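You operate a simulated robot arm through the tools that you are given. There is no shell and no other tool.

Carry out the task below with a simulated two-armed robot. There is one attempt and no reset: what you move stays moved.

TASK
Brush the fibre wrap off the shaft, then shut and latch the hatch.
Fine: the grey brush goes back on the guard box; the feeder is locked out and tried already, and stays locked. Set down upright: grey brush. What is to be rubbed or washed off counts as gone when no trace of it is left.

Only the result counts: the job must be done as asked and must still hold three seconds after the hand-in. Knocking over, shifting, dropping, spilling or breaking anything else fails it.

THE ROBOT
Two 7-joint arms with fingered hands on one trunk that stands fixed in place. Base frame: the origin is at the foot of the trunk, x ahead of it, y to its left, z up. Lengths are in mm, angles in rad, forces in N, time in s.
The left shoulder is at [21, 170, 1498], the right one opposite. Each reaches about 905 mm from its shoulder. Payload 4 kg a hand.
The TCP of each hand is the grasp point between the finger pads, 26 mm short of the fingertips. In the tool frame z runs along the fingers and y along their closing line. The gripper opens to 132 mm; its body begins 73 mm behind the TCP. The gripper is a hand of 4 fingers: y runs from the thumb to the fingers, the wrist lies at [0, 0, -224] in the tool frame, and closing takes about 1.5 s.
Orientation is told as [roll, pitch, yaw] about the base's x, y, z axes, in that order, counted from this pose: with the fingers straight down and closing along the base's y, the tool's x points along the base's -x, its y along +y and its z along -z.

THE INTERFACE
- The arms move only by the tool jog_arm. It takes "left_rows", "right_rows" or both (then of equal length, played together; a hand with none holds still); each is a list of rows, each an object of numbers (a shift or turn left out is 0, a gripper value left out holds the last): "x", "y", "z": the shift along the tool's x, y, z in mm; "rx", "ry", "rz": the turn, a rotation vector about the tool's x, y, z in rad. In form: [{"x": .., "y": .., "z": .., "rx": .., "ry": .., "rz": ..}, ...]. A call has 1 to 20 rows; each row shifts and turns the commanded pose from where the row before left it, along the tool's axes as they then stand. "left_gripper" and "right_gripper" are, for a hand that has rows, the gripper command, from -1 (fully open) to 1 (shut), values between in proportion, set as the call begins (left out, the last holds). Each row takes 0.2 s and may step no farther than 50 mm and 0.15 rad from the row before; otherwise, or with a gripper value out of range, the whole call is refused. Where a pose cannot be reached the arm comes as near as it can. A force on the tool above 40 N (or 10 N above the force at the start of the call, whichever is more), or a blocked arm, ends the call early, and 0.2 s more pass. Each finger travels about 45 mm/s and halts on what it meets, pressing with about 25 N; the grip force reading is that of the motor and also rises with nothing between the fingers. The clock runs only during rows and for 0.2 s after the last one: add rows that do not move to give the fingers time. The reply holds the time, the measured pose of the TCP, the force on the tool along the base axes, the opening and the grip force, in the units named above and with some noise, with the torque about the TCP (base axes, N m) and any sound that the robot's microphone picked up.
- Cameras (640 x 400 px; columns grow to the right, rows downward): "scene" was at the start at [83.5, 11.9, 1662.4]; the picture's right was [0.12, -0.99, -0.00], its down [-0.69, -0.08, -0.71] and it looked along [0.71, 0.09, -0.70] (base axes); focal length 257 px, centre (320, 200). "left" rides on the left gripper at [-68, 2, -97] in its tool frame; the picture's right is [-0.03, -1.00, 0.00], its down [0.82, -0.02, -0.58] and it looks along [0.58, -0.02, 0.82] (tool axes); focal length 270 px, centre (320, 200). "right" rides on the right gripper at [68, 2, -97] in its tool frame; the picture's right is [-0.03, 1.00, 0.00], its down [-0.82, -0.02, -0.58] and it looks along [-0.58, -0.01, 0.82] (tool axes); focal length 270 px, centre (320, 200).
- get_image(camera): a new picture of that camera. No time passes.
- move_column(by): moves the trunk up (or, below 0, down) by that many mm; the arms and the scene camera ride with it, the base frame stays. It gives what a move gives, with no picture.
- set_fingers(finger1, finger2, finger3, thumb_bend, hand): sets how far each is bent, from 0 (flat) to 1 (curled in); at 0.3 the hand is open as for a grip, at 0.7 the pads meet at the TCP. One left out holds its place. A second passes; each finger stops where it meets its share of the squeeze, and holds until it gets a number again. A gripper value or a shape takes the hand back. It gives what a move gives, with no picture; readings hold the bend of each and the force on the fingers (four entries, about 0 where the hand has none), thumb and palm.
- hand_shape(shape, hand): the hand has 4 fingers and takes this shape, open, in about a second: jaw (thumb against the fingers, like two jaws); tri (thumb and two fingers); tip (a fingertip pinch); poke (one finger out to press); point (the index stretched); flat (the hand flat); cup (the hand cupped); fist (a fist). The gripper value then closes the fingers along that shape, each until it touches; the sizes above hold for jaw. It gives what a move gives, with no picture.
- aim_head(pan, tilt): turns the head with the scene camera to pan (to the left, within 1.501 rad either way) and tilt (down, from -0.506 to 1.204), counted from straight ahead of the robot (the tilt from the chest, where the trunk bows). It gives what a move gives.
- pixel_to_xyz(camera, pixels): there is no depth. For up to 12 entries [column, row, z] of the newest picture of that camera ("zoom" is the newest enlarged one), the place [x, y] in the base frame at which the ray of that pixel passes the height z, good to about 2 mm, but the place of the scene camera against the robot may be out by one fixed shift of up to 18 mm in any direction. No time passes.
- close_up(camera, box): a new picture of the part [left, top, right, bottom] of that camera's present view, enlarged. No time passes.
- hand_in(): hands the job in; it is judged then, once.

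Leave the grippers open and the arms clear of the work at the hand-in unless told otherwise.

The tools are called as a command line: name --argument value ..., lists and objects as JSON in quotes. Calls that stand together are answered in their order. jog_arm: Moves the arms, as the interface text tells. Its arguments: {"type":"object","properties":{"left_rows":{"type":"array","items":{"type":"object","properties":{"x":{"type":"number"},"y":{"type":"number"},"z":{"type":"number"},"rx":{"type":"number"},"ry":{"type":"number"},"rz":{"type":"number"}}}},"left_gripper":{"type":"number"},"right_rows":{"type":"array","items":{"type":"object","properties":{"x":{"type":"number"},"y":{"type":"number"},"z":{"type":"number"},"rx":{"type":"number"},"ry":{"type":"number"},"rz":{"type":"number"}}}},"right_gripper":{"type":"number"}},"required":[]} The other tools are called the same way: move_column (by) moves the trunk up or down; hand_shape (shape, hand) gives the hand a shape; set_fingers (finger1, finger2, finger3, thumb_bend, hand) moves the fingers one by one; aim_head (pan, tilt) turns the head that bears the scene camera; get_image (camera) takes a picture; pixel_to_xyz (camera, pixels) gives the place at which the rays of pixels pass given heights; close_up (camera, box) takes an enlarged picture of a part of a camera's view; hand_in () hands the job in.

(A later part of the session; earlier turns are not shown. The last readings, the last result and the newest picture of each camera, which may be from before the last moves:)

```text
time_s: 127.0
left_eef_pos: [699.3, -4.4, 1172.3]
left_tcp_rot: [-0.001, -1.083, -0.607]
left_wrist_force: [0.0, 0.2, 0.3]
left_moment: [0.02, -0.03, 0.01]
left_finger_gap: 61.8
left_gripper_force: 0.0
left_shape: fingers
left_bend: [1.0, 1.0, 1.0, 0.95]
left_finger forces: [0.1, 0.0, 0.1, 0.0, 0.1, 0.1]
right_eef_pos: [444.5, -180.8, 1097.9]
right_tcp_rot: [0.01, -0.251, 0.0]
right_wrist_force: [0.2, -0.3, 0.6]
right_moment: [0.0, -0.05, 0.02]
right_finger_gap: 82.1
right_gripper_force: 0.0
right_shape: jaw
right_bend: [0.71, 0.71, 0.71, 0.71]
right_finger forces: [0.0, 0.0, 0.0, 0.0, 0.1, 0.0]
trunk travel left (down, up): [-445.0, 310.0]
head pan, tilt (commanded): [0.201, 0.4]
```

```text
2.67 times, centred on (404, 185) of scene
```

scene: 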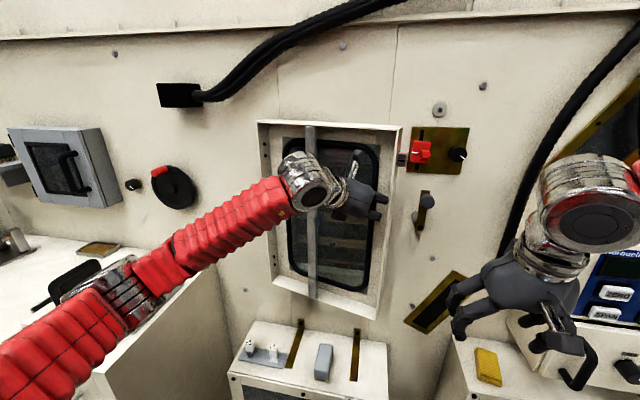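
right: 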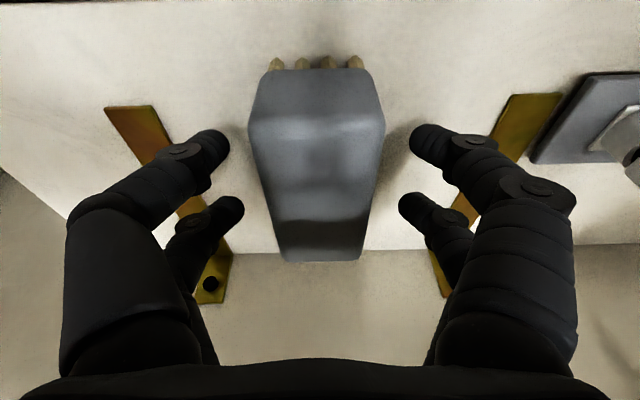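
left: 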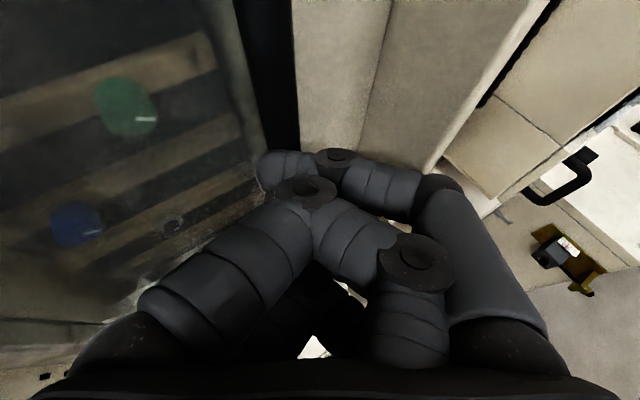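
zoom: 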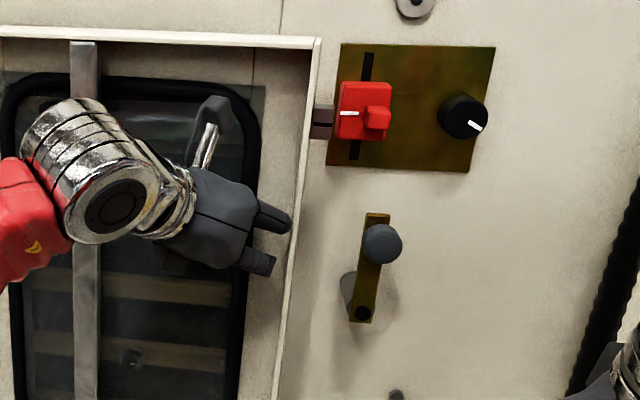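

Still moving without resistance; the cube goes in behind the red switch's front. I keep pushing in small steps.

jog_arm --left_rows '[{"x": -2.35, "y": 1.85, "z": 4.45}, {"x": -2.35, "y": 1.85, "z": 4.45}, {}]'

jog_arm --left_rows '[{"x": -1.9, "y": 2.8, "z": 3.65}, {"x": -1.9, "y": 2.8, "z": 3.65}, {}]'

close_up --camera "scene" --box '[340, 110, 468, 260]'

```text
time_s: 127.8
left_eef_pos: [710.8, -7.5, 1172.3]
left_tcp_rot: [0.001, -1.084, -0.605]
left_wrist_force: [-0.3, -0.5, 0.0]
left_moment: [0.0, 0.01, 0.02]
left_finger_gap: 61.5
left_gripper_force: 0.1
left_shape: fingers
left_bend: [1.0, 1.0, 1.0, 0.95]
left_finger forces: [0.1, 0.0, 0.1, 0.0, 0.0, 0.0]
right_eef_pos: [443.8, -181.3, 1097.2]
right_tcp_rot: [0.008, -0.252, 0.001]
right_wrist_force: [-0.1, -0.3, 0.5]
right_moment: [-0.01, -0.01, 0.01]
right_finger_gap: 82.6
right_gripper_force: 0.1
right_shape: jaw
right_bend: [0.71, 0.71, 0.71, 0.71]
right_finger forces: [0.0, 0.1, 0.0, 0.0, 0.0, 0.1]
trunk travel left (down, up): [-445.0, 310.0]
head pan, tilt (commanded): [0.201, 0.4]
```

```text
time_s: 128.7
left_eef_pos: [720.0, -7.9, 1173.1]
left_tcp_rot: [-0.001, -1.085, -0.606]
left_wrist_force: [-0.5, -1.1, 0.4]
left_moment: [0.02, -0.02, 0.02]
left_finger_gap: 61.6
left_gripper_force: 0.1
left_shape: fingers
left_bend: [1.0, 1.0, 1.0, 0.95]
left_finger forces: [0.0, 0.2, 0.0, 0.1, 0.1, 0.0]
right_eef_pos: [444.4, -180.8, 1096.5]
right_tcp_rot: [0.008, -0.249, 0.001]
right_wrist_force: [0.1, 0.0, -0.4]
right_moment: [-0.01, 0.0, -0.01]
right_finger_gap: 82.2
right_gripper_force: 0.2
right_shape: jaw
right_bend: [0.71, 0.71, 0.71, 0.71]
right_finger forces: [0.0, 0.0, 0.1, 0.0, 0.1, 0.1]
trunk travel left (down, up): [-445.0, 310.0]
head pan, tilt (commanded): [0.201, 0.4]
```

```text
2.67 times, centred on (404, 185) of scene
```

zoom: 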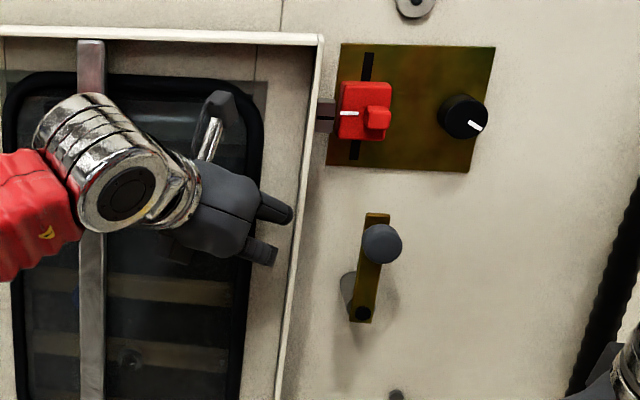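

jog_arm --left_rows '[{"x": -1.9, "y": 2.8, "z": 3.65}, {"x": -1.9, "y": 2.8, "z": 3.65}, {}]'

jog_arm --left_rows '[{"x": -1.9, "y": 2.8, "z": 3.65}, {}]'

close_up --camera "scene" --box '[340, 110, 468, 260]'

get_image --camera "left"

```text
time_s: 129.4
left_eef_pos: [730.1, -7.0, 1173.0]
left_tcp_rot: [-0.001, -1.082, -0.606]
left_wrist_force: [0.5, -0.5, 0.7]
left_moment: [-0.02, 0.01, 0.01]
left_finger_gap: 61.7
left_gripper_force: 0.0
left_shape: fingers
left_bend: [1.0, 1.0, 1.0, 0.95]
left_finger forces: [0.0, 0.0, 0.0, 0.1, 0.0, 0.1]
right_eef_pos: [442.9, -180.7, 1097.1]
right_tcp_rot: [0.009, -0.25, 0.001]
right_wrist_force: [-0.2, -0.1, 0.0]
right_moment: [-0.01, 0.0, -0.02]
right_finger_gap: 82.1
right_gripper_force: 0.1
right_shape: jaw
right_bend: [0.71, 0.71, 0.71, 0.71]
right_finger forces: [0.0, 0.0, 0.1, 0.0, 0.0, 0.0]
trunk travel left (down, up): [-445.0, 310.0]
head pan, tilt (commanded): [0.201, 0.4]
```

```text
time_s: 130.1
left_eef_pos: [735.7, -7.1, 1173.1]
left_tcp_rot: [-0.001, -1.083, -0.605]
left_wrist_force: [-0.1, 0.3, -0.4]
left_moment: [0.02, 0.01, -0.03]
left_finger_gap: 61.7
left_gripper_force: 0.0
left_shape: fingers
left_bend: [1.0, 1.0, 1.0, 0.95]
left_finger forces: [0.0, 0.0, 0.1, 0.0, 0.1, 0.1]
right_eef_pos: [443.6, -180.6, 1097.3]
right_tcp_rot: [0.009, -0.251, 0.0]
right_wrist_force: [0.3, 0.2, -0.2]
right_moment: [0.0, 0.01, 0.0]
right_finger_gap: 82.3
right_gripper_force: 0.1
right_shape: jaw
right_bend: [0.71, 0.71, 0.71, 0.71]
right_finger forces: [0.0, 0.0, 0.0, 0.1, 0.1, 0.0]
trunk travel left (down, up): [-445.0, 310.0]
head pan, tilt (commanded): [0.201, 0.4]
```

```text
2.67 times, centred on (404, 185) of scene
```

zoom: 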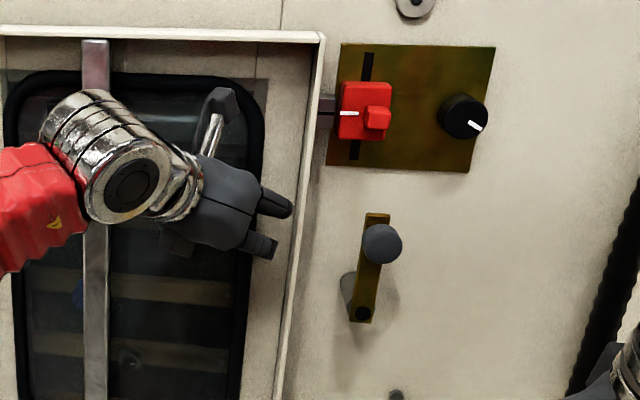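

```text
taken
```

left: 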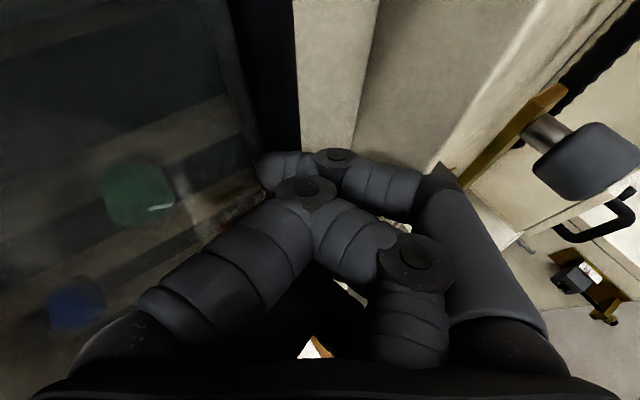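

The latch bar and its knob are visible at right of the left view. No resistance yet, so I keep pushing.

jog_arm --left_rows '[{"x": -1.9, "y": 2.8, "z": 3.65}, {"x": -1.9, "y": 2.8, "z": 3.65}, {}]'

jog_arm --left_rows '[{"x": -1.9, "y": 2.8, "z": 3.65}, {}]'

close_up --camera "scene" --box '[340, 110, 468, 260]'

```text
time_s: 130.8
left_eef_pos: [741.8, -9.1, 1174.6]
left_tcp_rot: [0.004, -1.082, -0.608]
left_wrist_force: [-20.3, -1.6, -7.5]
left_moment: [-0.07, -0.33, 0.26]
left_finger_gap: 59.2
left_gripper_force: 10.5
left_shape: fingers
left_bend: [1.0, 1.0, 1.0, 0.98]
left_finger forces: [0.0, 0.0, 0.1, 0.1, 20.5, 0.0]
right_eef_pos: [440.8, -180.7, 1098.3]
right_tcp_rot: [0.008, -0.252, 0.002]
right_wrist_force: [-0.5, 0.4, 0.3]
right_moment: [0.0, -0.01, 0.03]
right_finger_gap: 82.2
right_gripper_force: 0.1
right_shape: jaw
right_bend: [0.71, 0.71, 0.71, 0.71]
right_finger forces: [0.0, 0.0, 0.0, 0.0, 0.0, 0.0]
trunk travel left (down, up): [-445.0, 310.0]
head pan, tilt (commanded): [0.201, 0.4]
```

```text
time_s: 131.4
left_eef_pos: [744.9, -9.9, 1175.6]
left_tcp_rot: [0.003, -1.086, -0.61]
left_wrist_force: [-37.3, -4.5, -11.1]
left_moment: [-0.08, -0.66, 0.55]
left_finger_gap: 56.1
left_gripper_force: 19.1
left_shape: fingers
left_bend: [1.0, 1.0, 1.0, 1.0]
left_finger forces: [0.0, 0.0, 0.1, 0.0, 37.8, 0.0]
right_eef_pos: [439.0, -180.4, 1097.9]
right_tcp_rot: [0.009, -0.256, 0.0]
right_wrist_force: [-1.1, 0.4, -0.2]
right_moment: [0.03, 0.01, 0.04]
right_finger_gap: 82.1
right_gripper_force: 0.1
right_shape: jaw
right_bend: [0.71, 0.71, 0.71, 0.71]
right_finger forces: [0.0, 0.1, 0.1, 0.1, 0.1, 0.1]
trunk travel left (down, up): [-445.0, 310.0]
head pan, tilt (commanded): [0.201, 0.4]
```

```text
2.67 times, centred on (404, 185) of scene
```

zoom: 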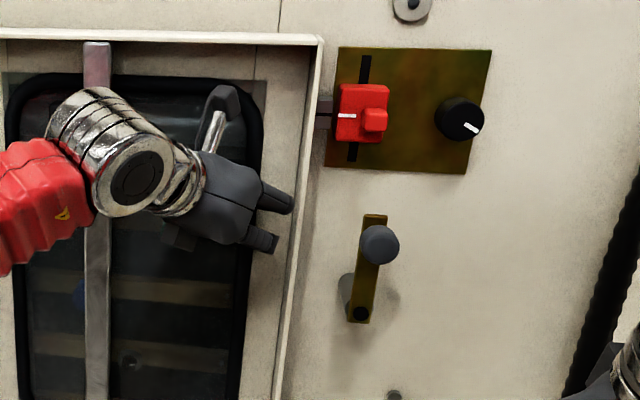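

The door has come to its stop: 20 N, then 37 N. I ease back 3 mm to hold it lightly, and look at the whole scene.

jog_arm --left_rows '[{"x": 1.35, "y": -2, "z": -2.6}, {}]'

get_image --camera "scene"

get_image --camera "right"

```text
time_s: 132.1
left_eef_pos: [743.8, -8.4, 1176.7]
left_tcp_rot: [0.005, -1.087, -0.612]
left_wrist_force: [-26.1, -5.0, -5.5]
left_moment: [0.04, -0.5, 0.28]
left_finger_gap: 58.2
left_gripper_force: 13.1
left_shape: fingers
left_bend: [1.0, 1.0, 1.0, 0.99]
left_finger forces: [0.0, 0.1, 0.0, 0.1, 25.4, 0.0]
right_eef_pos: [440.1, -181.9, 1098.9]
right_tcp_rot: [0.01, -0.254, 0.001]
right_wrist_force: [0.7, -0.1, 0.5]
right_moment: [0.0, 0.0, 0.02]
right_finger_gap: 82.4
right_gripper_force: 0.0
right_shape: jaw
right_bend: [0.71, 0.71, 0.71, 0.71]
right_finger forces: [0.0, 0.2, 0.0, 0.1, 0.0, 0.0]
trunk travel left (down, up): [-445.0, 310.0]
head pan, tilt (commanded): [0.201, 0.4]
```

```text
taken
```

scene: 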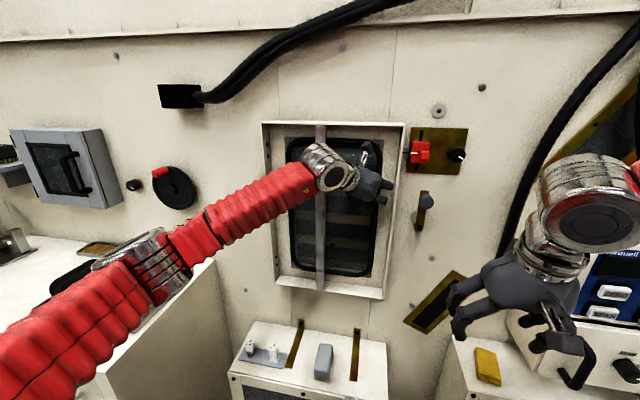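

```text
taken
```

right: 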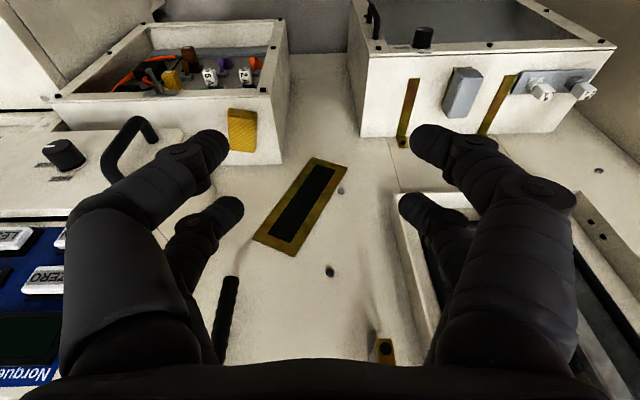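

The door looks flush with the wall. I take the left hand off (60 mm back) and check that the door stays shut by itself.

jog_arm --left_rows '[{"x": 11.5, "y": -17, "z": -22}, {"x": 11.5, "y": -17, "z": -22}, {}]'

get_image --camera "scene"

close_up --camera "scene" --box '[340, 110, 468, 260]'

```text
time_s: 132.8
left_eef_pos: [685.6, -7.1, 1173.4]
left_tcp_rot: [-0.001, -1.085, -0.603]
left_wrist_force: [-0.3, -0.4, -0.2]
left_moment: [0.0, -0.01, -0.03]
left_finger_gap: 61.8
left_gripper_force: 0.1
left_shape: fingers
left_bend: [1.0, 1.0, 1.0, 0.95]
left_finger forces: [0.0, 0.1, 0.1, 0.1, 0.1, 0.1]
right_eef_pos: [443.2, -181.5, 1098.2]
right_tcp_rot: [0.008, -0.249, 0.0]
right_wrist_force: [0.0, -0.2, -0.6]
right_moment: [-0.03, 0.03, 0.03]
right_finger_gap: 82.1
right_gripper_force: 0.1
right_shape: jaw
right_bend: [0.71, 0.71, 0.71, 0.71]
right_finger forces: [0.0, 0.0, 0.0, 0.0, 0.0, 0.0]
trunk travel left (down, up): [-445.0, 310.0]
head pan, tilt (commanded): [0.201, 0.4]
```

```text
taken
```

scene: 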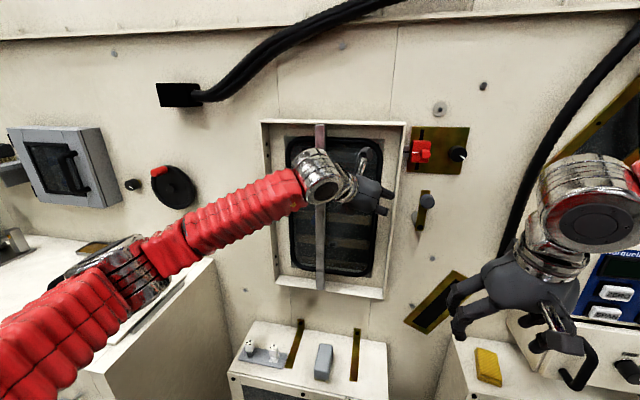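

```text
2.67 times, centred on (404, 185) of scene
```

zoom: 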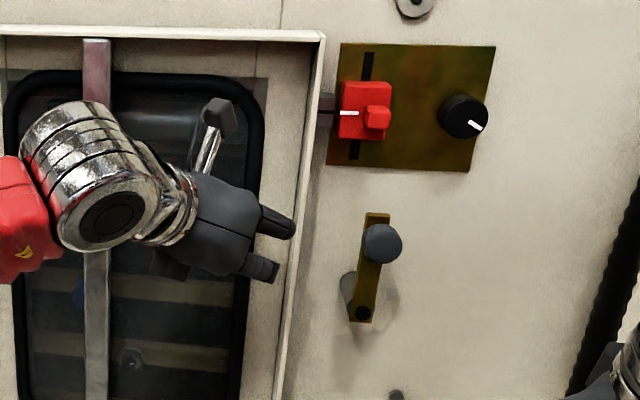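

The door stays shut. I check its corner's place: frame's upper right front corner at about (405,122), lower right at about (384,298).

close_up --camera "scene" --box '[250, 105, 442, 225]'

pixel_to_xyz --camera "scene" --pixels '[[405, 122, 1351], [405, 122, 1340], [261, 122, 1351], [261, 122, 1340], [384, 299, 870], [384, 299, 860], [427, 201, 1190], [427, 201, 1180], [419, 229, 1110], [419, 229, 1100]]'

```text
3.33 times, centred on (346, 165) of scene
```

zoom: 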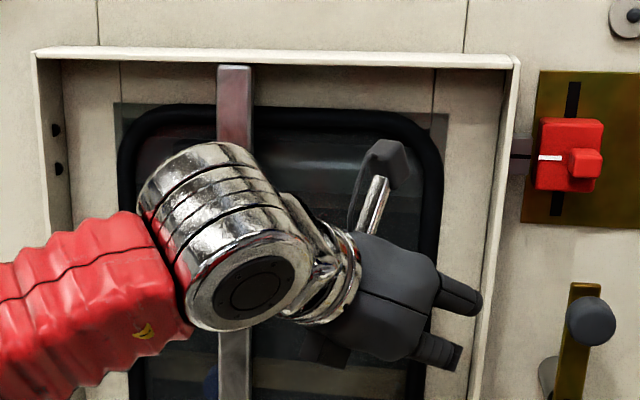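

```text
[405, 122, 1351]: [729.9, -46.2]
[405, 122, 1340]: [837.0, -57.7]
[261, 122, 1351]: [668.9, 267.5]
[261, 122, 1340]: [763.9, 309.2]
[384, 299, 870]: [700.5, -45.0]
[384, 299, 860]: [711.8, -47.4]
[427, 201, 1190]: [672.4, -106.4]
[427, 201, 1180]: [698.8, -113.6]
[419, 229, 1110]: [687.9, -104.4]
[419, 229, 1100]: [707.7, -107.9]
```

The door's rim front is at about x≈706, y≈−46; the latch bar at x≈698 should pass just in front of it. The door stays shut, so I withdraw the left hand well to the left before working the latch with the right hand.

jog_arm --left_rows '[{"x": 22.3, "y": -1.2, "z": -42.2}, {"x": 22.3, "y": -1.2, "z": -42.2}, {"x": 22.3, "y": -1.2, "z": -42.2}, {"x": 22.3, "y": -1.2, "z": -42.2}, {"x": 22.3, "y": -1.2, "z": -42.2}, {"x": 10.6, "y": 33, "z": -20}, {}]'

get_image --camera "scene"

get_image --camera "left"

```text
time_s: 134.4
left_eef_pos: [488.0, 163.1, 1173.7]
left_tcp_rot: [0.0, -1.083, -0.606]
left_wrist_force: [-0.3, -1.0, -0.1]
left_moment: [-0.02, -0.01, 0.01]
left_finger_gap: 61.8
left_gripper_force: 0.1
left_shape: fingers
left_bend: [1.0, 1.0, 1.0, 0.95]
left_finger forces: [0.0, 0.1, 0.0, 0.0, 0.0, 0.0]
right_eef_pos: [443.1, -180.2, 1097.6]
right_tcp_rot: [0.009, -0.25, 0.0]
right_wrist_force: [0.1, 0.5, 0.5]
right_moment: [0.02, 0.01, -0.01]
right_finger_gap: 82.1
right_gripper_force: 0.0
right_shape: jaw
right_bend: [0.71, 0.71, 0.71, 0.71]
right_finger forces: [0.1, 0.0, 0.0, 0.0, 0.0, 0.0]
trunk travel left (down, up): [-445.0, 310.0]
head pan, tilt (commanded): [0.201, 0.4]
```

```text
taken
```

scene: 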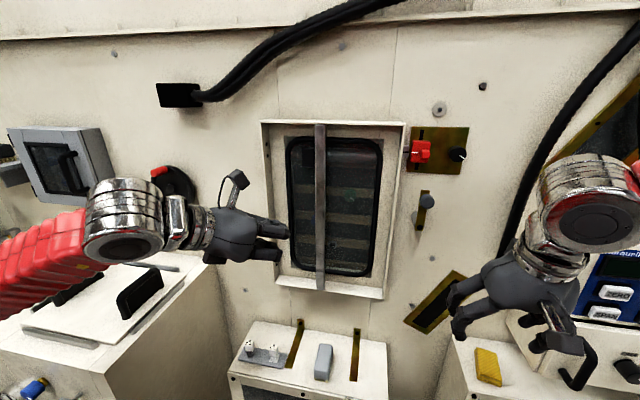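

```text
taken
```

left: 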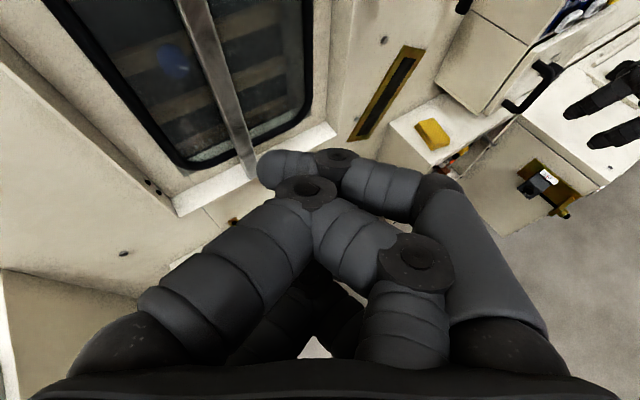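

The hatch is shut. Now a close look at the latch from the scene camera.

close_up --camera "scene" --box '[376, 110, 472, 270]'

close_up --camera "scene" --box '[395, 180, 443, 240]'

```text
2.50 times, centred on (424, 190) of scene
```

zoom: 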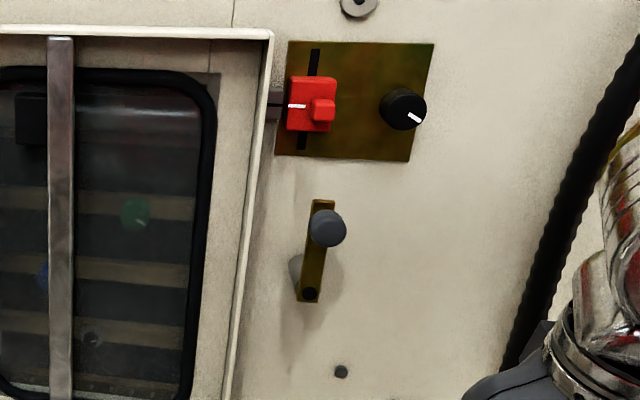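

```text
6.67 times, centred on (419, 210) of scene
```

zoom: 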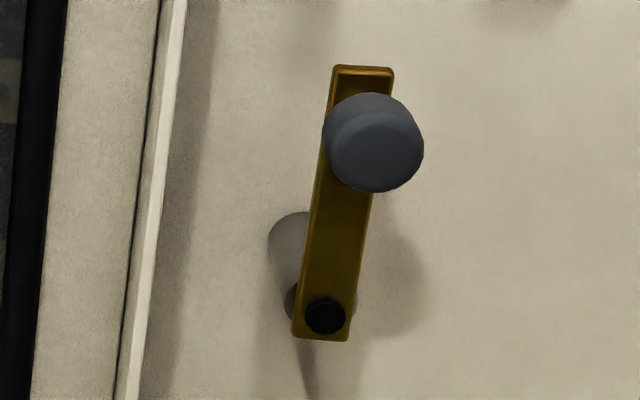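

The bar (about 95 mm) pivots on its lower bolt and, laid to the left, will reach over the door rim. I bring the right hand in front of the latch to about (560,−108,1190) and turn the fingers forward (pitch −1.0).

jog_arm --right_rows '[{"x": -34, "y": 18, "z": -15}, {"x": -34, "y": 18, "z": -15}, {"x": -34, "y": 18, "z": -15}, {"x": -34, "y": 18, "z": -15}, {"ry": -0.125}, {"ry": -0.125}, {"ry": -0.125}, {"ry": -0.125}, {"ry": -0.125}, {"ry": -0.125}, {}]'

get_image --camera "right"

get_image --camera "scene"

```text
time_s: 136.8
left_eef_pos: [486.9, 164.4, 1174.5]
left_tcp_rot: [0.001, -1.084, -0.605]
left_wrist_force: [0.9, -0.4, -0.2]
left_moment: [-0.01, -0.02, 0.03]
left_finger_gap: 61.5
left_gripper_force: 0.1
left_shape: fingers
left_bend: [1.0, 1.0, 1.0, 0.95]
left_finger forces: [0.0, 0.0, 0.0, 0.0, 0.0, 0.1]
right_eef_pos: [558.9, -109.8, 1189.7]
right_tcp_rot: [0.018, -0.998, -0.012]
right_wrist_force: [0.8, -0.2, 0.0]
right_moment: [-0.02, -0.04, 0.0]
right_finger_gap: 82.1
right_gripper_force: 0.0
right_shape: jaw
right_bend: [0.71, 0.71, 0.71, 0.71]
right_finger forces: [0.1, 0.0, 0.0, 0.0, 0.0, 0.0]
trunk travel left (down, up): [-445.0, 310.0]
head pan, tilt (commanded): [0.201, 0.4]
```

```text
taken
```

right: 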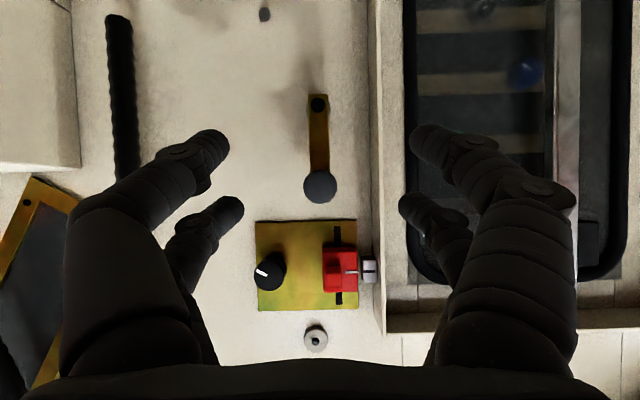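

```text
taken
```

scene: 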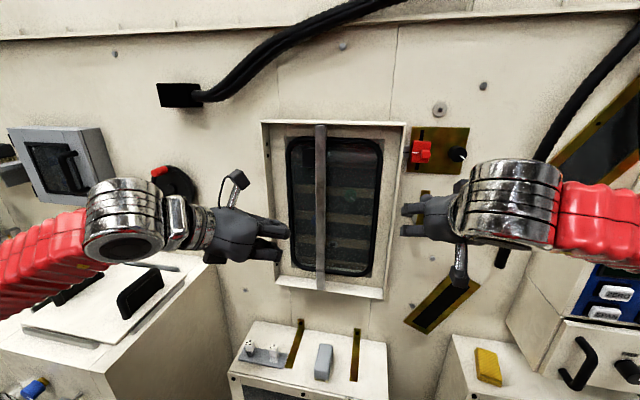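

The right camera looks straight at the latch: bolt at (318,104), knob at (320,186), cube and red switch beyond, undisturbed. From this, pivot ≈(y −110, z 1107) and knob ≈(y −110, z 1183). I move 50 mm closer and look again for depth.

jog_arm --right_rows '[{"x": -11.5, "z": 22.3}, {"x": -11.5, "z": 22.3}, {}]'

get_image --camera "right"

```text
time_s: 137.7
left_eef_pos: [487.9, 164.4, 1175.3]
left_tcp_rot: [-0.001, -1.084, -0.606]
left_wrist_force: [0.4, -0.1, 0.6]
left_moment: [-0.01, 0.02, 0.02]
left_finger_gap: 61.6
left_gripper_force: 0.0
left_shape: fingers
left_bend: [1.0, 1.0, 1.0, 0.95]
left_finger forces: [0.1, 0.1, 0.0, 0.0, 0.0, 0.0]
right_eef_pos: [610.5, -109.0, 1184.9]
right_tcp_rot: [0.014, -1.002, -0.011]
right_wrist_force: [-0.1, 0.5, 0.2]
right_moment: [0.01, 0.01, -0.01]
right_finger_gap: 82.3
right_gripper_force: 0.0
right_shape: jaw
right_bend: [0.71, 0.71, 0.71, 0.71]
right_finger forces: [0.0, 0.0, 0.0, 0.1, 0.0, 0.1]
trunk travel left (down, up): [-445.0, 310.0]
head pan, tilt (commanded): [0.201, 0.4]
```

```text
taken
```

right: 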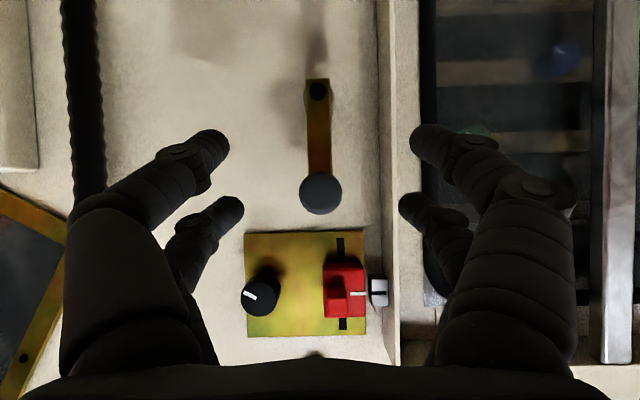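

For a better depth I measure with enlarged pictures at two distances; first here.

close_up --camera "right" --box '[240, 70, 400, 230]'

jog_arm --right_rows '[{"x": -10.8, "z": 16.8}, {}]'

close_up --camera "right" --box '[240, 70, 400, 230]'

```text
2.50 times, centred on (320, 150) of right
```

zoom: 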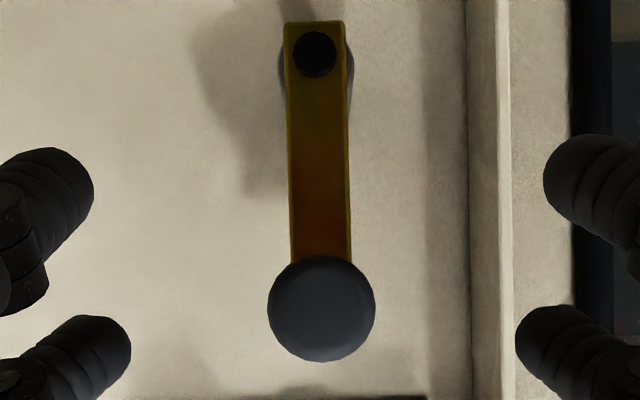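

```text
time_s: 138.2
left_eef_pos: [488.8, 164.6, 1173.9]
left_tcp_rot: [0.001, -1.084, -0.604]
left_wrist_force: [0.1, 0.5, -0.5]
left_moment: [0.0, -0.01, -0.01]
left_finger_gap: 61.7
left_gripper_force: 0.1
left_shape: fingers
left_bend: [1.0, 1.0, 1.0, 0.95]
left_finger forces: [0.1, 0.1, 0.0, 0.1, 0.1, 0.0]
right_eef_pos: [628.7, -109.2, 1184.2]
right_tcp_rot: [0.018, -1.0, -0.01]
right_wrist_force: [-0.4, -0.1, -0.7]
right_moment: [0.0, -0.03, 0.0]
right_finger_gap: 82.2
right_gripper_force: 0.0
right_shape: jaw
right_bend: [0.71, 0.71, 0.71, 0.71]
right_finger forces: [0.0, 0.0, 0.0, 0.1, 0.1, 0.0]
trunk travel left (down, up): [-445.0, 310.0]
head pan, tilt (commanded): [0.201, 0.4]
```

```text
2.50 times, centred on (320, 150) of right
```

zoom: 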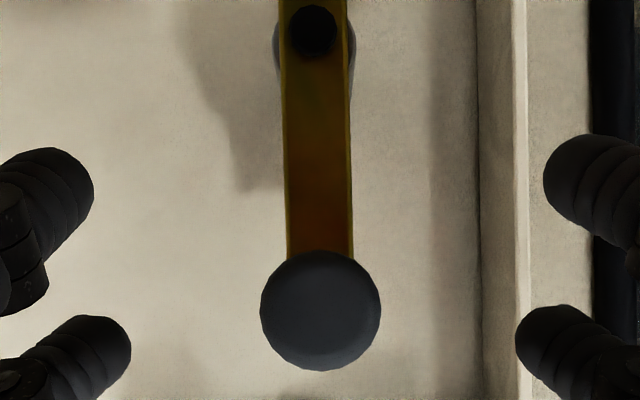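

Knob front at about x≈675, diameter ≈30 mm; bar face ≈695. I move in so that the finger pads reach over the knob (TCP ≈(657,−110,1174)), fingers still open.

jog_arm --right_rows '[{"x": -3.5, "z": 14.6}, {"x": -3.5, "z": 14.6}, {}]'

get_image --camera "right"

close_up --camera "scene" --box '[370, 150, 482, 250]'

```text
time_s: 139.1
left_eef_pos: [487.5, 164.4, 1173.8]
left_tcp_rot: [0.0, -1.083, -0.605]
left_wrist_force: [-0.3, 0.1, -0.4]
left_moment: [0.0, -0.01, -0.02]
left_finger_gap: 61.7
left_gripper_force: 0.0
left_shape: fingers
left_bend: [1.0, 1.0, 1.0, 0.95]
left_finger forces: [0.1, 0.0, 0.0, 0.0, 0.0, 0.0]
right_eef_pos: [657.8, -109.6, 1175.3]
right_tcp_rot: [0.015, -1.0, -0.011]
right_wrist_force: [-0.2, 0.1, 0.3]
right_moment: [0.03, -0.01, 0.0]
right_finger_gap: 82.4
right_gripper_force: 0.1
right_shape: jaw
right_bend: [0.71, 0.71, 0.71, 0.71]
right_finger forces: [0.1, 0.0, 0.0, 0.0, 0.0, 0.0]
trunk travel left (down, up): [-445.0, 310.0]
head pan, tilt (commanded): [0.201, 0.4]
```

```text
taken
```

right: 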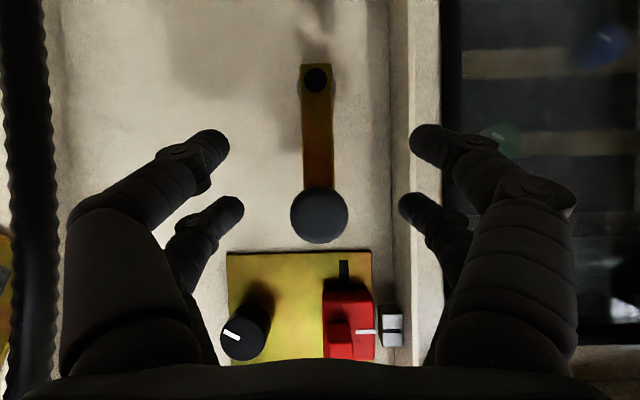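

```text
4.00 times, centred on (426, 200) of scene
```

zoom: 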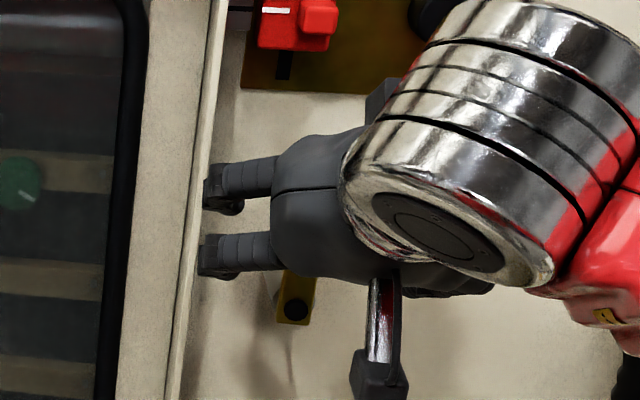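

The knob is centred between the fingers (319,215). I go 8 mm further in and close on it.

jog_arm --right_rows '[{"x": -4.3, "z": 6.7}, {}]'

jog_arm --right_rows '[{}, {}, {}, {}, {}, {}]' --right_gripper 1

get_image --camera "right"

```text
time_s: 139.7
left_eef_pos: [487.1, 163.6, 1174.7]
left_tcp_rot: [0.0, -1.083, -0.605]
left_wrist_force: [-0.2, -0.6, -0.2]
left_moment: [0.01, 0.01, -0.02]
left_finger_gap: 62.0
left_gripper_force: 0.1
left_shape: fingers
left_bend: [1.0, 1.0, 1.0, 0.95]
left_finger forces: [0.0, 0.0, 0.0, 0.1, 0.0, 0.1]
right_eef_pos: [665.8, -107.9, 1176.0]
right_tcp_rot: [0.015, -1.0, -0.01]
right_wrist_force: [-0.6, 0.3, -0.7]
right_moment: [0.01, 0.0, 0.02]
right_finger_gap: 82.4
right_gripper_force: 0.0
right_shape: jaw
right_bend: [0.71, 0.71, 0.71, 0.71]
right_finger forces: [0.1, 0.0, 0.0, 0.0, 0.0, 0.0]
trunk travel left (down, up): [-445.0, 310.0]
head pan, tilt (commanded): [0.201, 0.4]
```

```text
time_s: 141.1
left_eef_pos: [488.7, 164.3, 1174.0]
left_tcp_rot: [-0.003, -1.082, -0.605]
left_wrist_force: [-0.6, -1.0, -0.2]
left_moment: [-0.01, 0.0, -0.04]
left_finger_gap: 61.8
left_gripper_force: 0.1
left_shape: fingers
left_bend: [1.0, 1.0, 1.0, 0.95]
left_finger forces: [0.0, 0.0, 0.0, 0.0, 0.1, 0.0]
right_eef_pos: [666.1, -108.4, 1174.1]
right_tcp_rot: [0.015, -1.001, -0.01]
right_wrist_force: [1.4, -0.2, -3.2]
right_moment: [-0.01, 0.07, -0.01]
right_finger_gap: 0.0
right_gripper_force: 25.4
right_shape: jaw
right_bend: [0.6, 0.73, 0.73, 0.7]
right_finger forces: [0.0, 21.0, 21.1, 0.0, 0.0, 0.0]
trunk travel left (down, up): [-445.0, 310.0]
head pan, tilt (commanded): [0.201, 0.4]
```

```text
taken
```

right: 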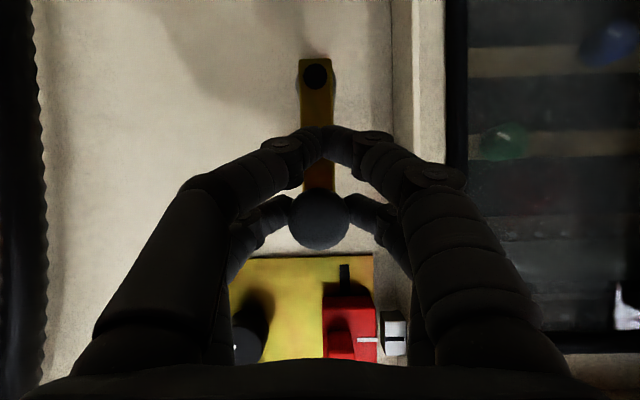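

Fingers 2 and 3 hold the knob with 21 N each. I swing it along its arc (radius ≈80 about the bolt), first 30°.

jog_arm --right_rows '[{"x": 0.5, "y": 7, "z": 0.3}, {"x": 0.5, "y": 6.9, "z": 0.35}, {"x": 1.5, "y": 6.8, "z": 1}, {"x": 1.5, "y": 6.7, "z": 1}, {}]'

get_image --camera "right"

```text
time_s: 142.2
left_eef_pos: [488.1, 164.3, 1175.3]
left_tcp_rot: [0.001, -1.084, -0.607]
left_wrist_force: [-0.1, -0.7, -0.1]
left_moment: [-0.01, -0.01, -0.02]
left_finger_gap: 61.4
left_gripper_force: 0.1
left_shape: fingers
left_bend: [1.0, 1.0, 1.0, 0.95]
left_finger forces: [0.0, 0.0, 0.0, 0.1, 0.1, 0.0]
right_eef_pos: [666.2, -82.6, 1172.4]
right_tcp_rot: [0.016, -1.002, -0.015]
right_wrist_force: [4.2, -6.6, 8.0]
right_moment: [-0.53, -0.16, -0.06]
right_finger_gap: 0.0
right_gripper_force: 24.7
right_shape: jaw
right_bend: [0.6, 0.73, 0.74, 0.7]
right_finger forces: [0.1, 21.2, 27.6, 0.1, 0.1, 0.0]
trunk travel left (down, up): [-445.0, 310.0]
head pan, tilt (commanded): [0.201, 0.4]
```

```text
taken
```

right: 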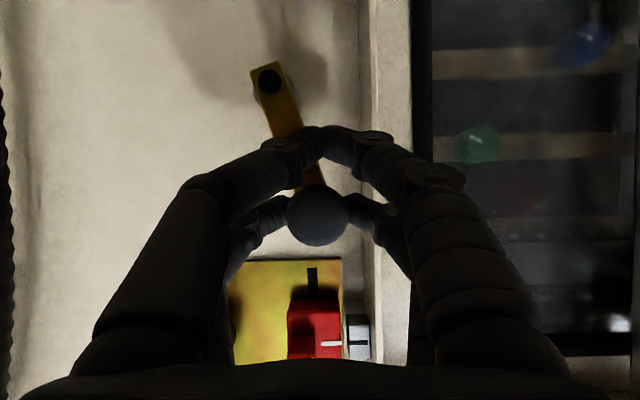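

The bar follows (now ≈20°). I continue to about 50°.

jog_arm --right_rows '[{"x": 2.2, "y": 6.4, "z": 1.4}, {"x": 2.4, "y": 6.2, "z": 1.6}, {"x": 3.1, "y": 5.9, "z": 2}, {"x": 3.3, "y": 5.6, "z": 2.2}, {"x": 3.9, "y": 5.2, "z": 2.6}, {"x": 4.2, "y": 4.8, "z": 2.7}, {}]'

get_image --camera "right"

```text
time_s: 143.8
left_eef_pos: [487.3, 162.5, 1173.5]
left_tcp_rot: [0.002, -1.082, -0.607]
left_wrist_force: [0.2, 0.4, 0.7]
left_moment: [0.04, -0.01, 0.01]
left_finger_gap: 61.8
left_gripper_force: 0.1
left_shape: fingers
left_bend: [1.0, 1.0, 1.0, 0.95]
left_finger forces: [0.1, 0.0, 0.1, 0.1, 0.0, 0.1]
right_eef_pos: [667.6, -50.0, 1147.0]
right_tcp_rot: [0.016, -0.998, -0.013]
right_wrist_force: [0.0, -14.3, -2.5]
right_moment: [-0.45, 0.05, -0.38]
right_finger_gap: 0.0
right_gripper_force: 24.6
right_shape: jaw
right_bend: [0.6, 0.72, 0.74, 0.7]
right_finger forces: [0.0, 23.7, 27.8, 0.1, 0.0, 0.1]
trunk travel left (down, up): [-445.0, 310.0]
head pan, tilt (commanded): [0.201, 0.4]
```

```text
taken
```

right: 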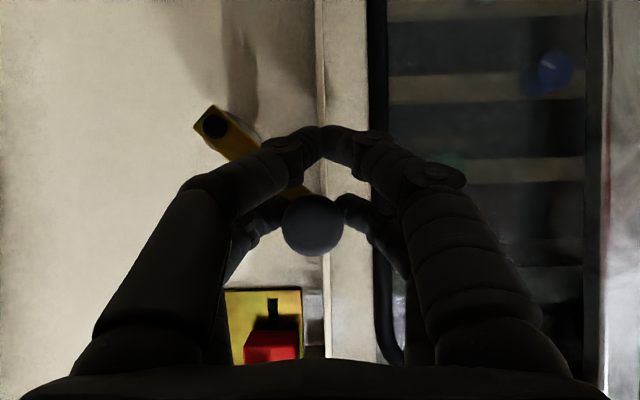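

About 45° now, 14 N sideways. I continue along the arc with less y.

jog_arm --right_rows '[{"x": 4.6, "y": 3.2, "z": 3.0}, {"x": 5, "y": 2.8, "z": 3.2}, {"x": 5.2, "y": 2.4, "z": 3.4}, {"x": 5.4, "y": 2, "z": 3.5}, {}]'

get_image --camera "right"

```text
time_s: 145.1
left_eef_pos: [489.1, 164.5, 1175.0]
left_tcp_rot: [0.0, -1.083, -0.605]
left_wrist_force: [0.8, 0.3, 0.0]
left_moment: [-0.02, 0.0, 0.04]
left_finger_gap: 61.7
left_gripper_force: 0.0
left_shape: fingers
left_bend: [1.0, 1.0, 1.0, 0.95]
left_finger forces: [0.0, 0.0, 0.1, 0.1, 0.0, 0.1]
right_eef_pos: [666.3, -36.2, 1124.3]
right_tcp_rot: [0.017, -1.0, -0.012]
right_wrist_force: [6.3, -5.2, 0.7]
right_moment: [-0.06, 0.04, -0.14]
right_finger_gap: 0.0
right_gripper_force: 25.2
right_shape: jaw
right_bend: [0.6, 0.73, 0.74, 0.7]
right_finger forces: [0.0, 14.9, 17.9, 0.0, 0.0, 0.0]
trunk travel left (down, up): [-445.0, 310.0]
head pan, tilt (commanded): [0.201, 0.4]
```

```text
taken
```

right: 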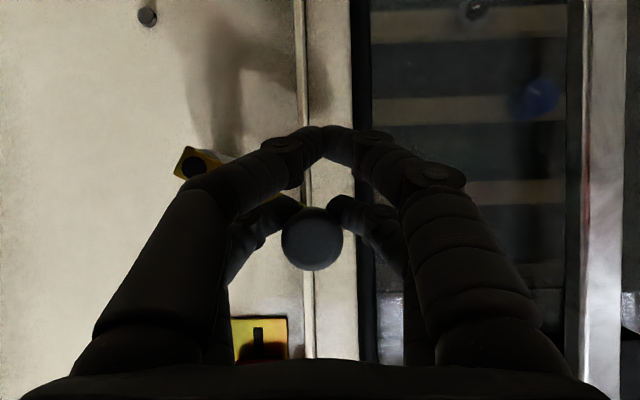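

The knob slipped up in the grip (it is at (312,239), bar ≈60°). I open a little, raise the hand 22 mm so the fingers press on the knob's upper half, and close again.

jog_arm --right_rows '[{}, {}, {}]' --right_gripper 0.1

jog_arm --right_rows '[{"x": -9.2, "z": -6}, {"x": -9.2, "z": -6}, {}]'

get_image --camera "right"

```text
time_s: 145.8
left_eef_pos: [486.7, 164.2, 1175.2]
left_tcp_rot: [0.0, -1.085, -0.606]
left_wrist_force: [-0.5, -0.6, 0.0]
left_moment: [-0.02, -0.02, -0.02]
left_finger_gap: 61.8
left_gripper_force: 0.0
left_shape: fingers
left_bend: [1.0, 1.0, 1.0, 0.95]
left_finger forces: [0.0, 0.1, 0.0, 0.1, 0.0, 0.1]
right_eef_pos: [665.9, -36.3, 1125.1]
right_tcp_rot: [0.015, -1.0, -0.011]
right_wrist_force: [-0.3, -0.5, -0.2]
right_moment: [0.0, 0.01, 0.01]
right_finger_gap: 59.1
right_gripper_force: 0.2
right_shape: jaw
right_bend: [0.73, 0.73, 0.73, 0.7]
right_finger forces: [0.0, 0.0, 0.0, 0.0, 0.0, 0.1]
trunk travel left (down, up): [-445.0, 310.0]
head pan, tilt (commanded): [0.201, 0.4]
```

```text
time_s: 146.7
left_eef_pos: [487.5, 164.7, 1173.2]
left_tcp_rot: [0.0, -1.085, -0.606]
left_wrist_force: [0.3, 0.2, 0.7]
left_moment: [-0.02, -0.04, -0.03]
left_finger_gap: 61.8
left_gripper_force: 0.2
left_shape: fingers
left_bend: [1.0, 1.0, 1.0, 0.95]
left_finger forces: [0.0, 0.1, 0.1, 0.0, 0.0, 0.0]
right_eef_pos: [667.2, -36.5, 1147.9]
right_tcp_rot: [0.016, -1.001, -0.011]
right_wrist_force: [-0.4, 0.6, 0.3]
right_moment: [0.0, -0.03, 0.0]
right_finger_gap: 58.9
right_gripper_force: 0.1
right_shape: jaw
right_bend: [0.73, 0.73, 0.73, 0.7]
right_finger forces: [0.1, 0.0, 0.0, 0.0, 0.1, 0.0]
trunk travel left (down, up): [-445.0, 310.0]
head pan, tilt (commanded): [0.201, 0.4]
```

```text
taken
```

right: 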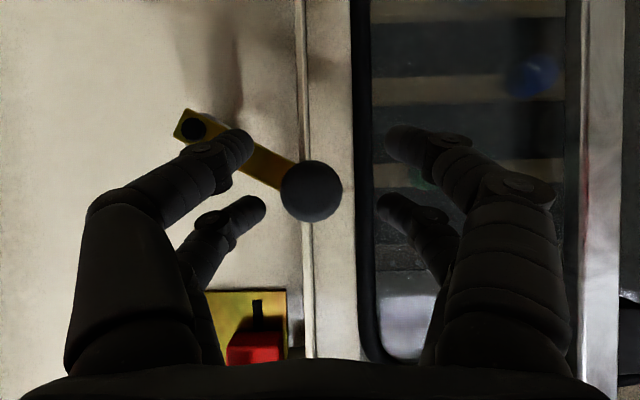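

The bar stays at ≈62° by itself. I raise slightly and close the fingers so that the upper pair shuts above the knob, then I'll press it down.

jog_arm --right_rows '[{"x": -5, "y": -3.5, "z": -7}, {}, {}, {}, {}, {}, {}]' --right_gripper 1

get_image --camera "right"

```text
time_s: 148.2
left_eef_pos: [486.8, 164.0, 1175.0]
left_tcp_rot: [-0.001, -1.085, -0.608]
left_wrist_force: [1.4, -0.2, 0.1]
left_moment: [0.01, 0.02, 0.03]
left_finger_gap: 61.6
left_gripper_force: 0.0
left_shape: fingers
left_bend: [1.0, 1.0, 1.0, 0.95]
left_finger forces: [0.0, 0.1, 0.1, 0.1, 0.0, 0.1]
right_eef_pos: [661.9, -39.6, 1154.8]
right_tcp_rot: [0.016, -1.003, -0.009]
right_wrist_force: [-5.4, 4.9, 3.4]
right_moment: [-0.02, -0.18, 0.28]
right_finger_gap: 4.5
right_gripper_force: 25.3
right_shape: jaw
right_bend: [0.72, 0.69, 0.7, 0.72]
right_finger forces: [66.4, 28.0, 32.1, 0.0, 20.5, 0.1]
trunk travel left (down, up): [-445.0, 310.0]
head pan, tilt (commanded): [0.201, 0.4]
```

```text
taken
```

right: 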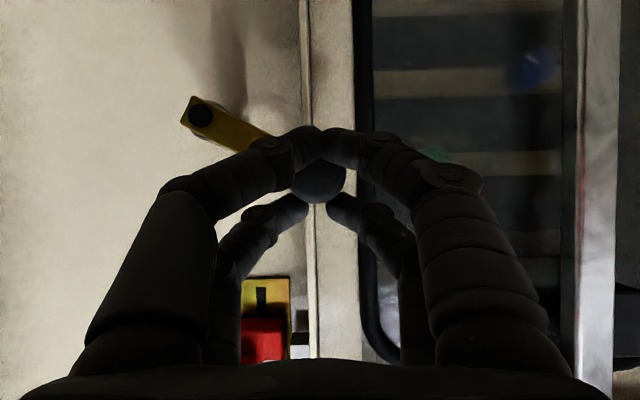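

The knob is now caged: one finger pair above it, the other below. I press down along the rest of the arc.

jog_arm --right_rows '[{"x": 5, "y": 3, "z": 3.25}, {"x": 5, "y": 2.5, "z": 3.25}, {"x": 5, "y": 1.8, "z": 3.25}, {}]'

get_image --camera "right"

```text
time_s: 149.2
left_eef_pos: [486.0, 161.9, 1176.1]
left_tcp_rot: [0.003, -1.086, -0.609]
left_wrist_force: [0.2, 0.1, -0.2]
left_moment: [-0.01, 0.02, 0.01]
left_finger_gap: 61.6
left_gripper_force: 0.2
left_shape: fingers
left_bend: [1.0, 1.0, 1.0, 0.95]
left_finger forces: [0.0, 0.1, 0.0, 0.1, 0.0, 0.0]
right_eef_pos: [660.2, -34.5, 1137.9]
right_tcp_rot: [0.015, -1.004, -0.013]
right_wrist_force: [-8.6, -6.9, 15.1]
right_moment: [-1.38, -1.04, 0.22]
right_finger_gap: 3.8
right_gripper_force: 24.7
right_shape: jaw
right_bend: [0.7, 0.65, 0.72, 0.71]
right_finger forces: [97.2, 25.6, 93.9, 0.0, 0.0, 0.0]
trunk travel left (down, up): [-445.0, 310.0]
head pan, tilt (commanded): [0.201, 0.4]
```

```text
taken
```

right: 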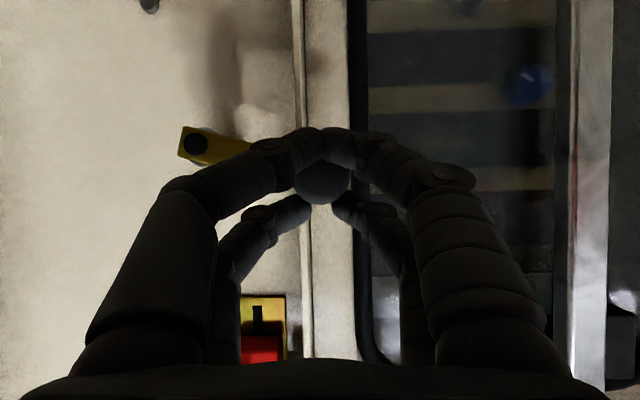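

Bar at ≈72°; finger 1 is under high internal load (97 N). I open finger 1 and the thumb to relieve it, keeping the upper pair closed above the knob.

set_fingers --hand "right" --finger1 0.55 --thumb_bend 0.45

get_image --camera "right"

```text
time_s: 150.2
left_eef_pos: [488.0, 164.9, 1176.0]
left_tcp_rot: [0.0, -1.084, -0.606]
left_wrist_force: [-1.0, -0.9, 0.2]
left_moment: [0.02, -0.01, 0.01]
left_finger_gap: 61.3
left_gripper_force: 0.1
left_shape: fingers
left_bend: [1.0, 1.0, 1.0, 0.95]
left_finger forces: [0.0, 0.2, 0.0, 0.0, 0.1, 0.1]
right_eef_pos: [662.2, -33.3, 1137.5]
right_tcp_rot: [0.016, -1.001, -0.011]
right_wrist_force: [-0.9, -0.3, 0.7]
right_moment: [0.01, -0.01, 0.01]
right_finger_gap: 65.2
right_gripper_force: 0.0
right_shape: fingers
right_bend: [0.55, 0.7, 0.73, 0.45]
right_finger forces: [0.0, 0.0, 0.0, 0.0, 0.1, 0.0]
trunk travel left (down, up): [-445.0, 310.0]
head pan, tilt (commanded): [0.201, 0.4]
```

```text
taken
```

right: 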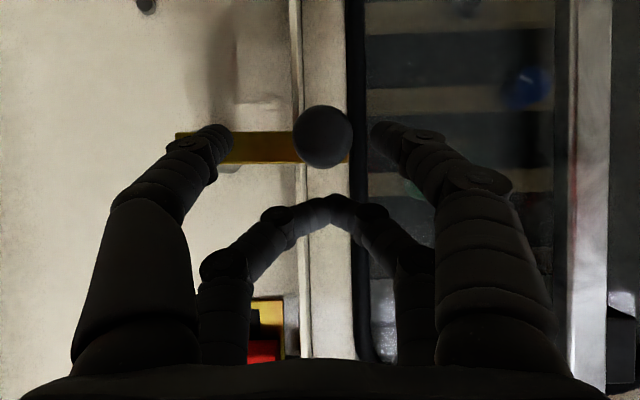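

The bar has swung down to horizontal by itself: it lies from (178,147) across the rim at column 300–345. I draw the right hand straight back to see it clearly.

jog_arm --right_rows '[{"x": 21.7, "z": -33.6}, {"x": 21.7, "z": -33.6}, {"x": 21.7, "z": -33.6}, {}]'

get_image --camera "right"

get_image --camera "scene"

```text
time_s: 151.2
left_eef_pos: [488.4, 165.1, 1174.5]
left_tcp_rot: [0.0, -1.084, -0.606]
left_wrist_force: [0.7, 0.2, 0.2]
left_moment: [0.03, -0.01, 0.01]
left_finger_gap: 61.5
left_gripper_force: 0.1
left_shape: fingers
left_bend: [1.0, 1.0, 1.0, 0.95]
left_finger forces: [0.0, 0.0, 0.0, 0.0, 0.1, 0.0]
right_eef_pos: [543.4, -32.4, 1134.9]
right_tcp_rot: [0.016, -0.999, -0.011]
right_wrist_force: [-0.8, -0.1, 0.5]
right_moment: [0.03, 0.03, -0.05]
right_finger_gap: 65.5
right_gripper_force: 0.1
right_shape: fingers
right_bend: [0.55, 0.7, 0.73, 0.45]
right_finger forces: [0.0, 0.0, 0.0, 0.0, 0.0, 0.1]
trunk travel left (down, up): [-445.0, 310.0]
head pan, tilt (commanded): [0.201, 0.4]
```

```text
taken
```

right: 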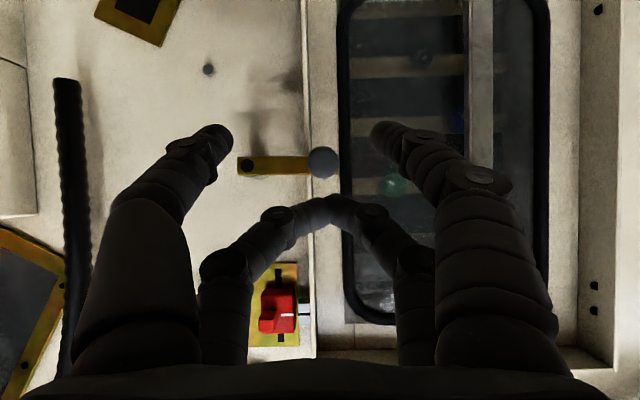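

```text
taken
```

scene: 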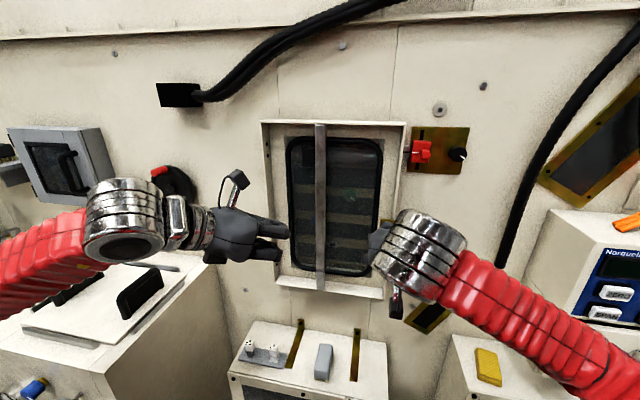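

close_up --camera "right" --box '[220, 110, 380, 210]'

```text
4.00 times, centred on (300, 160) of right
```

zoom: 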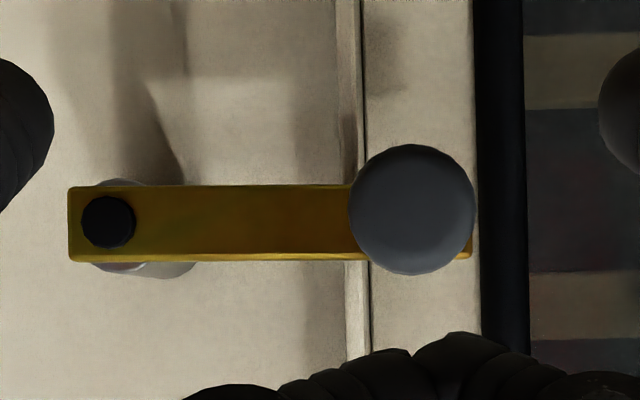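

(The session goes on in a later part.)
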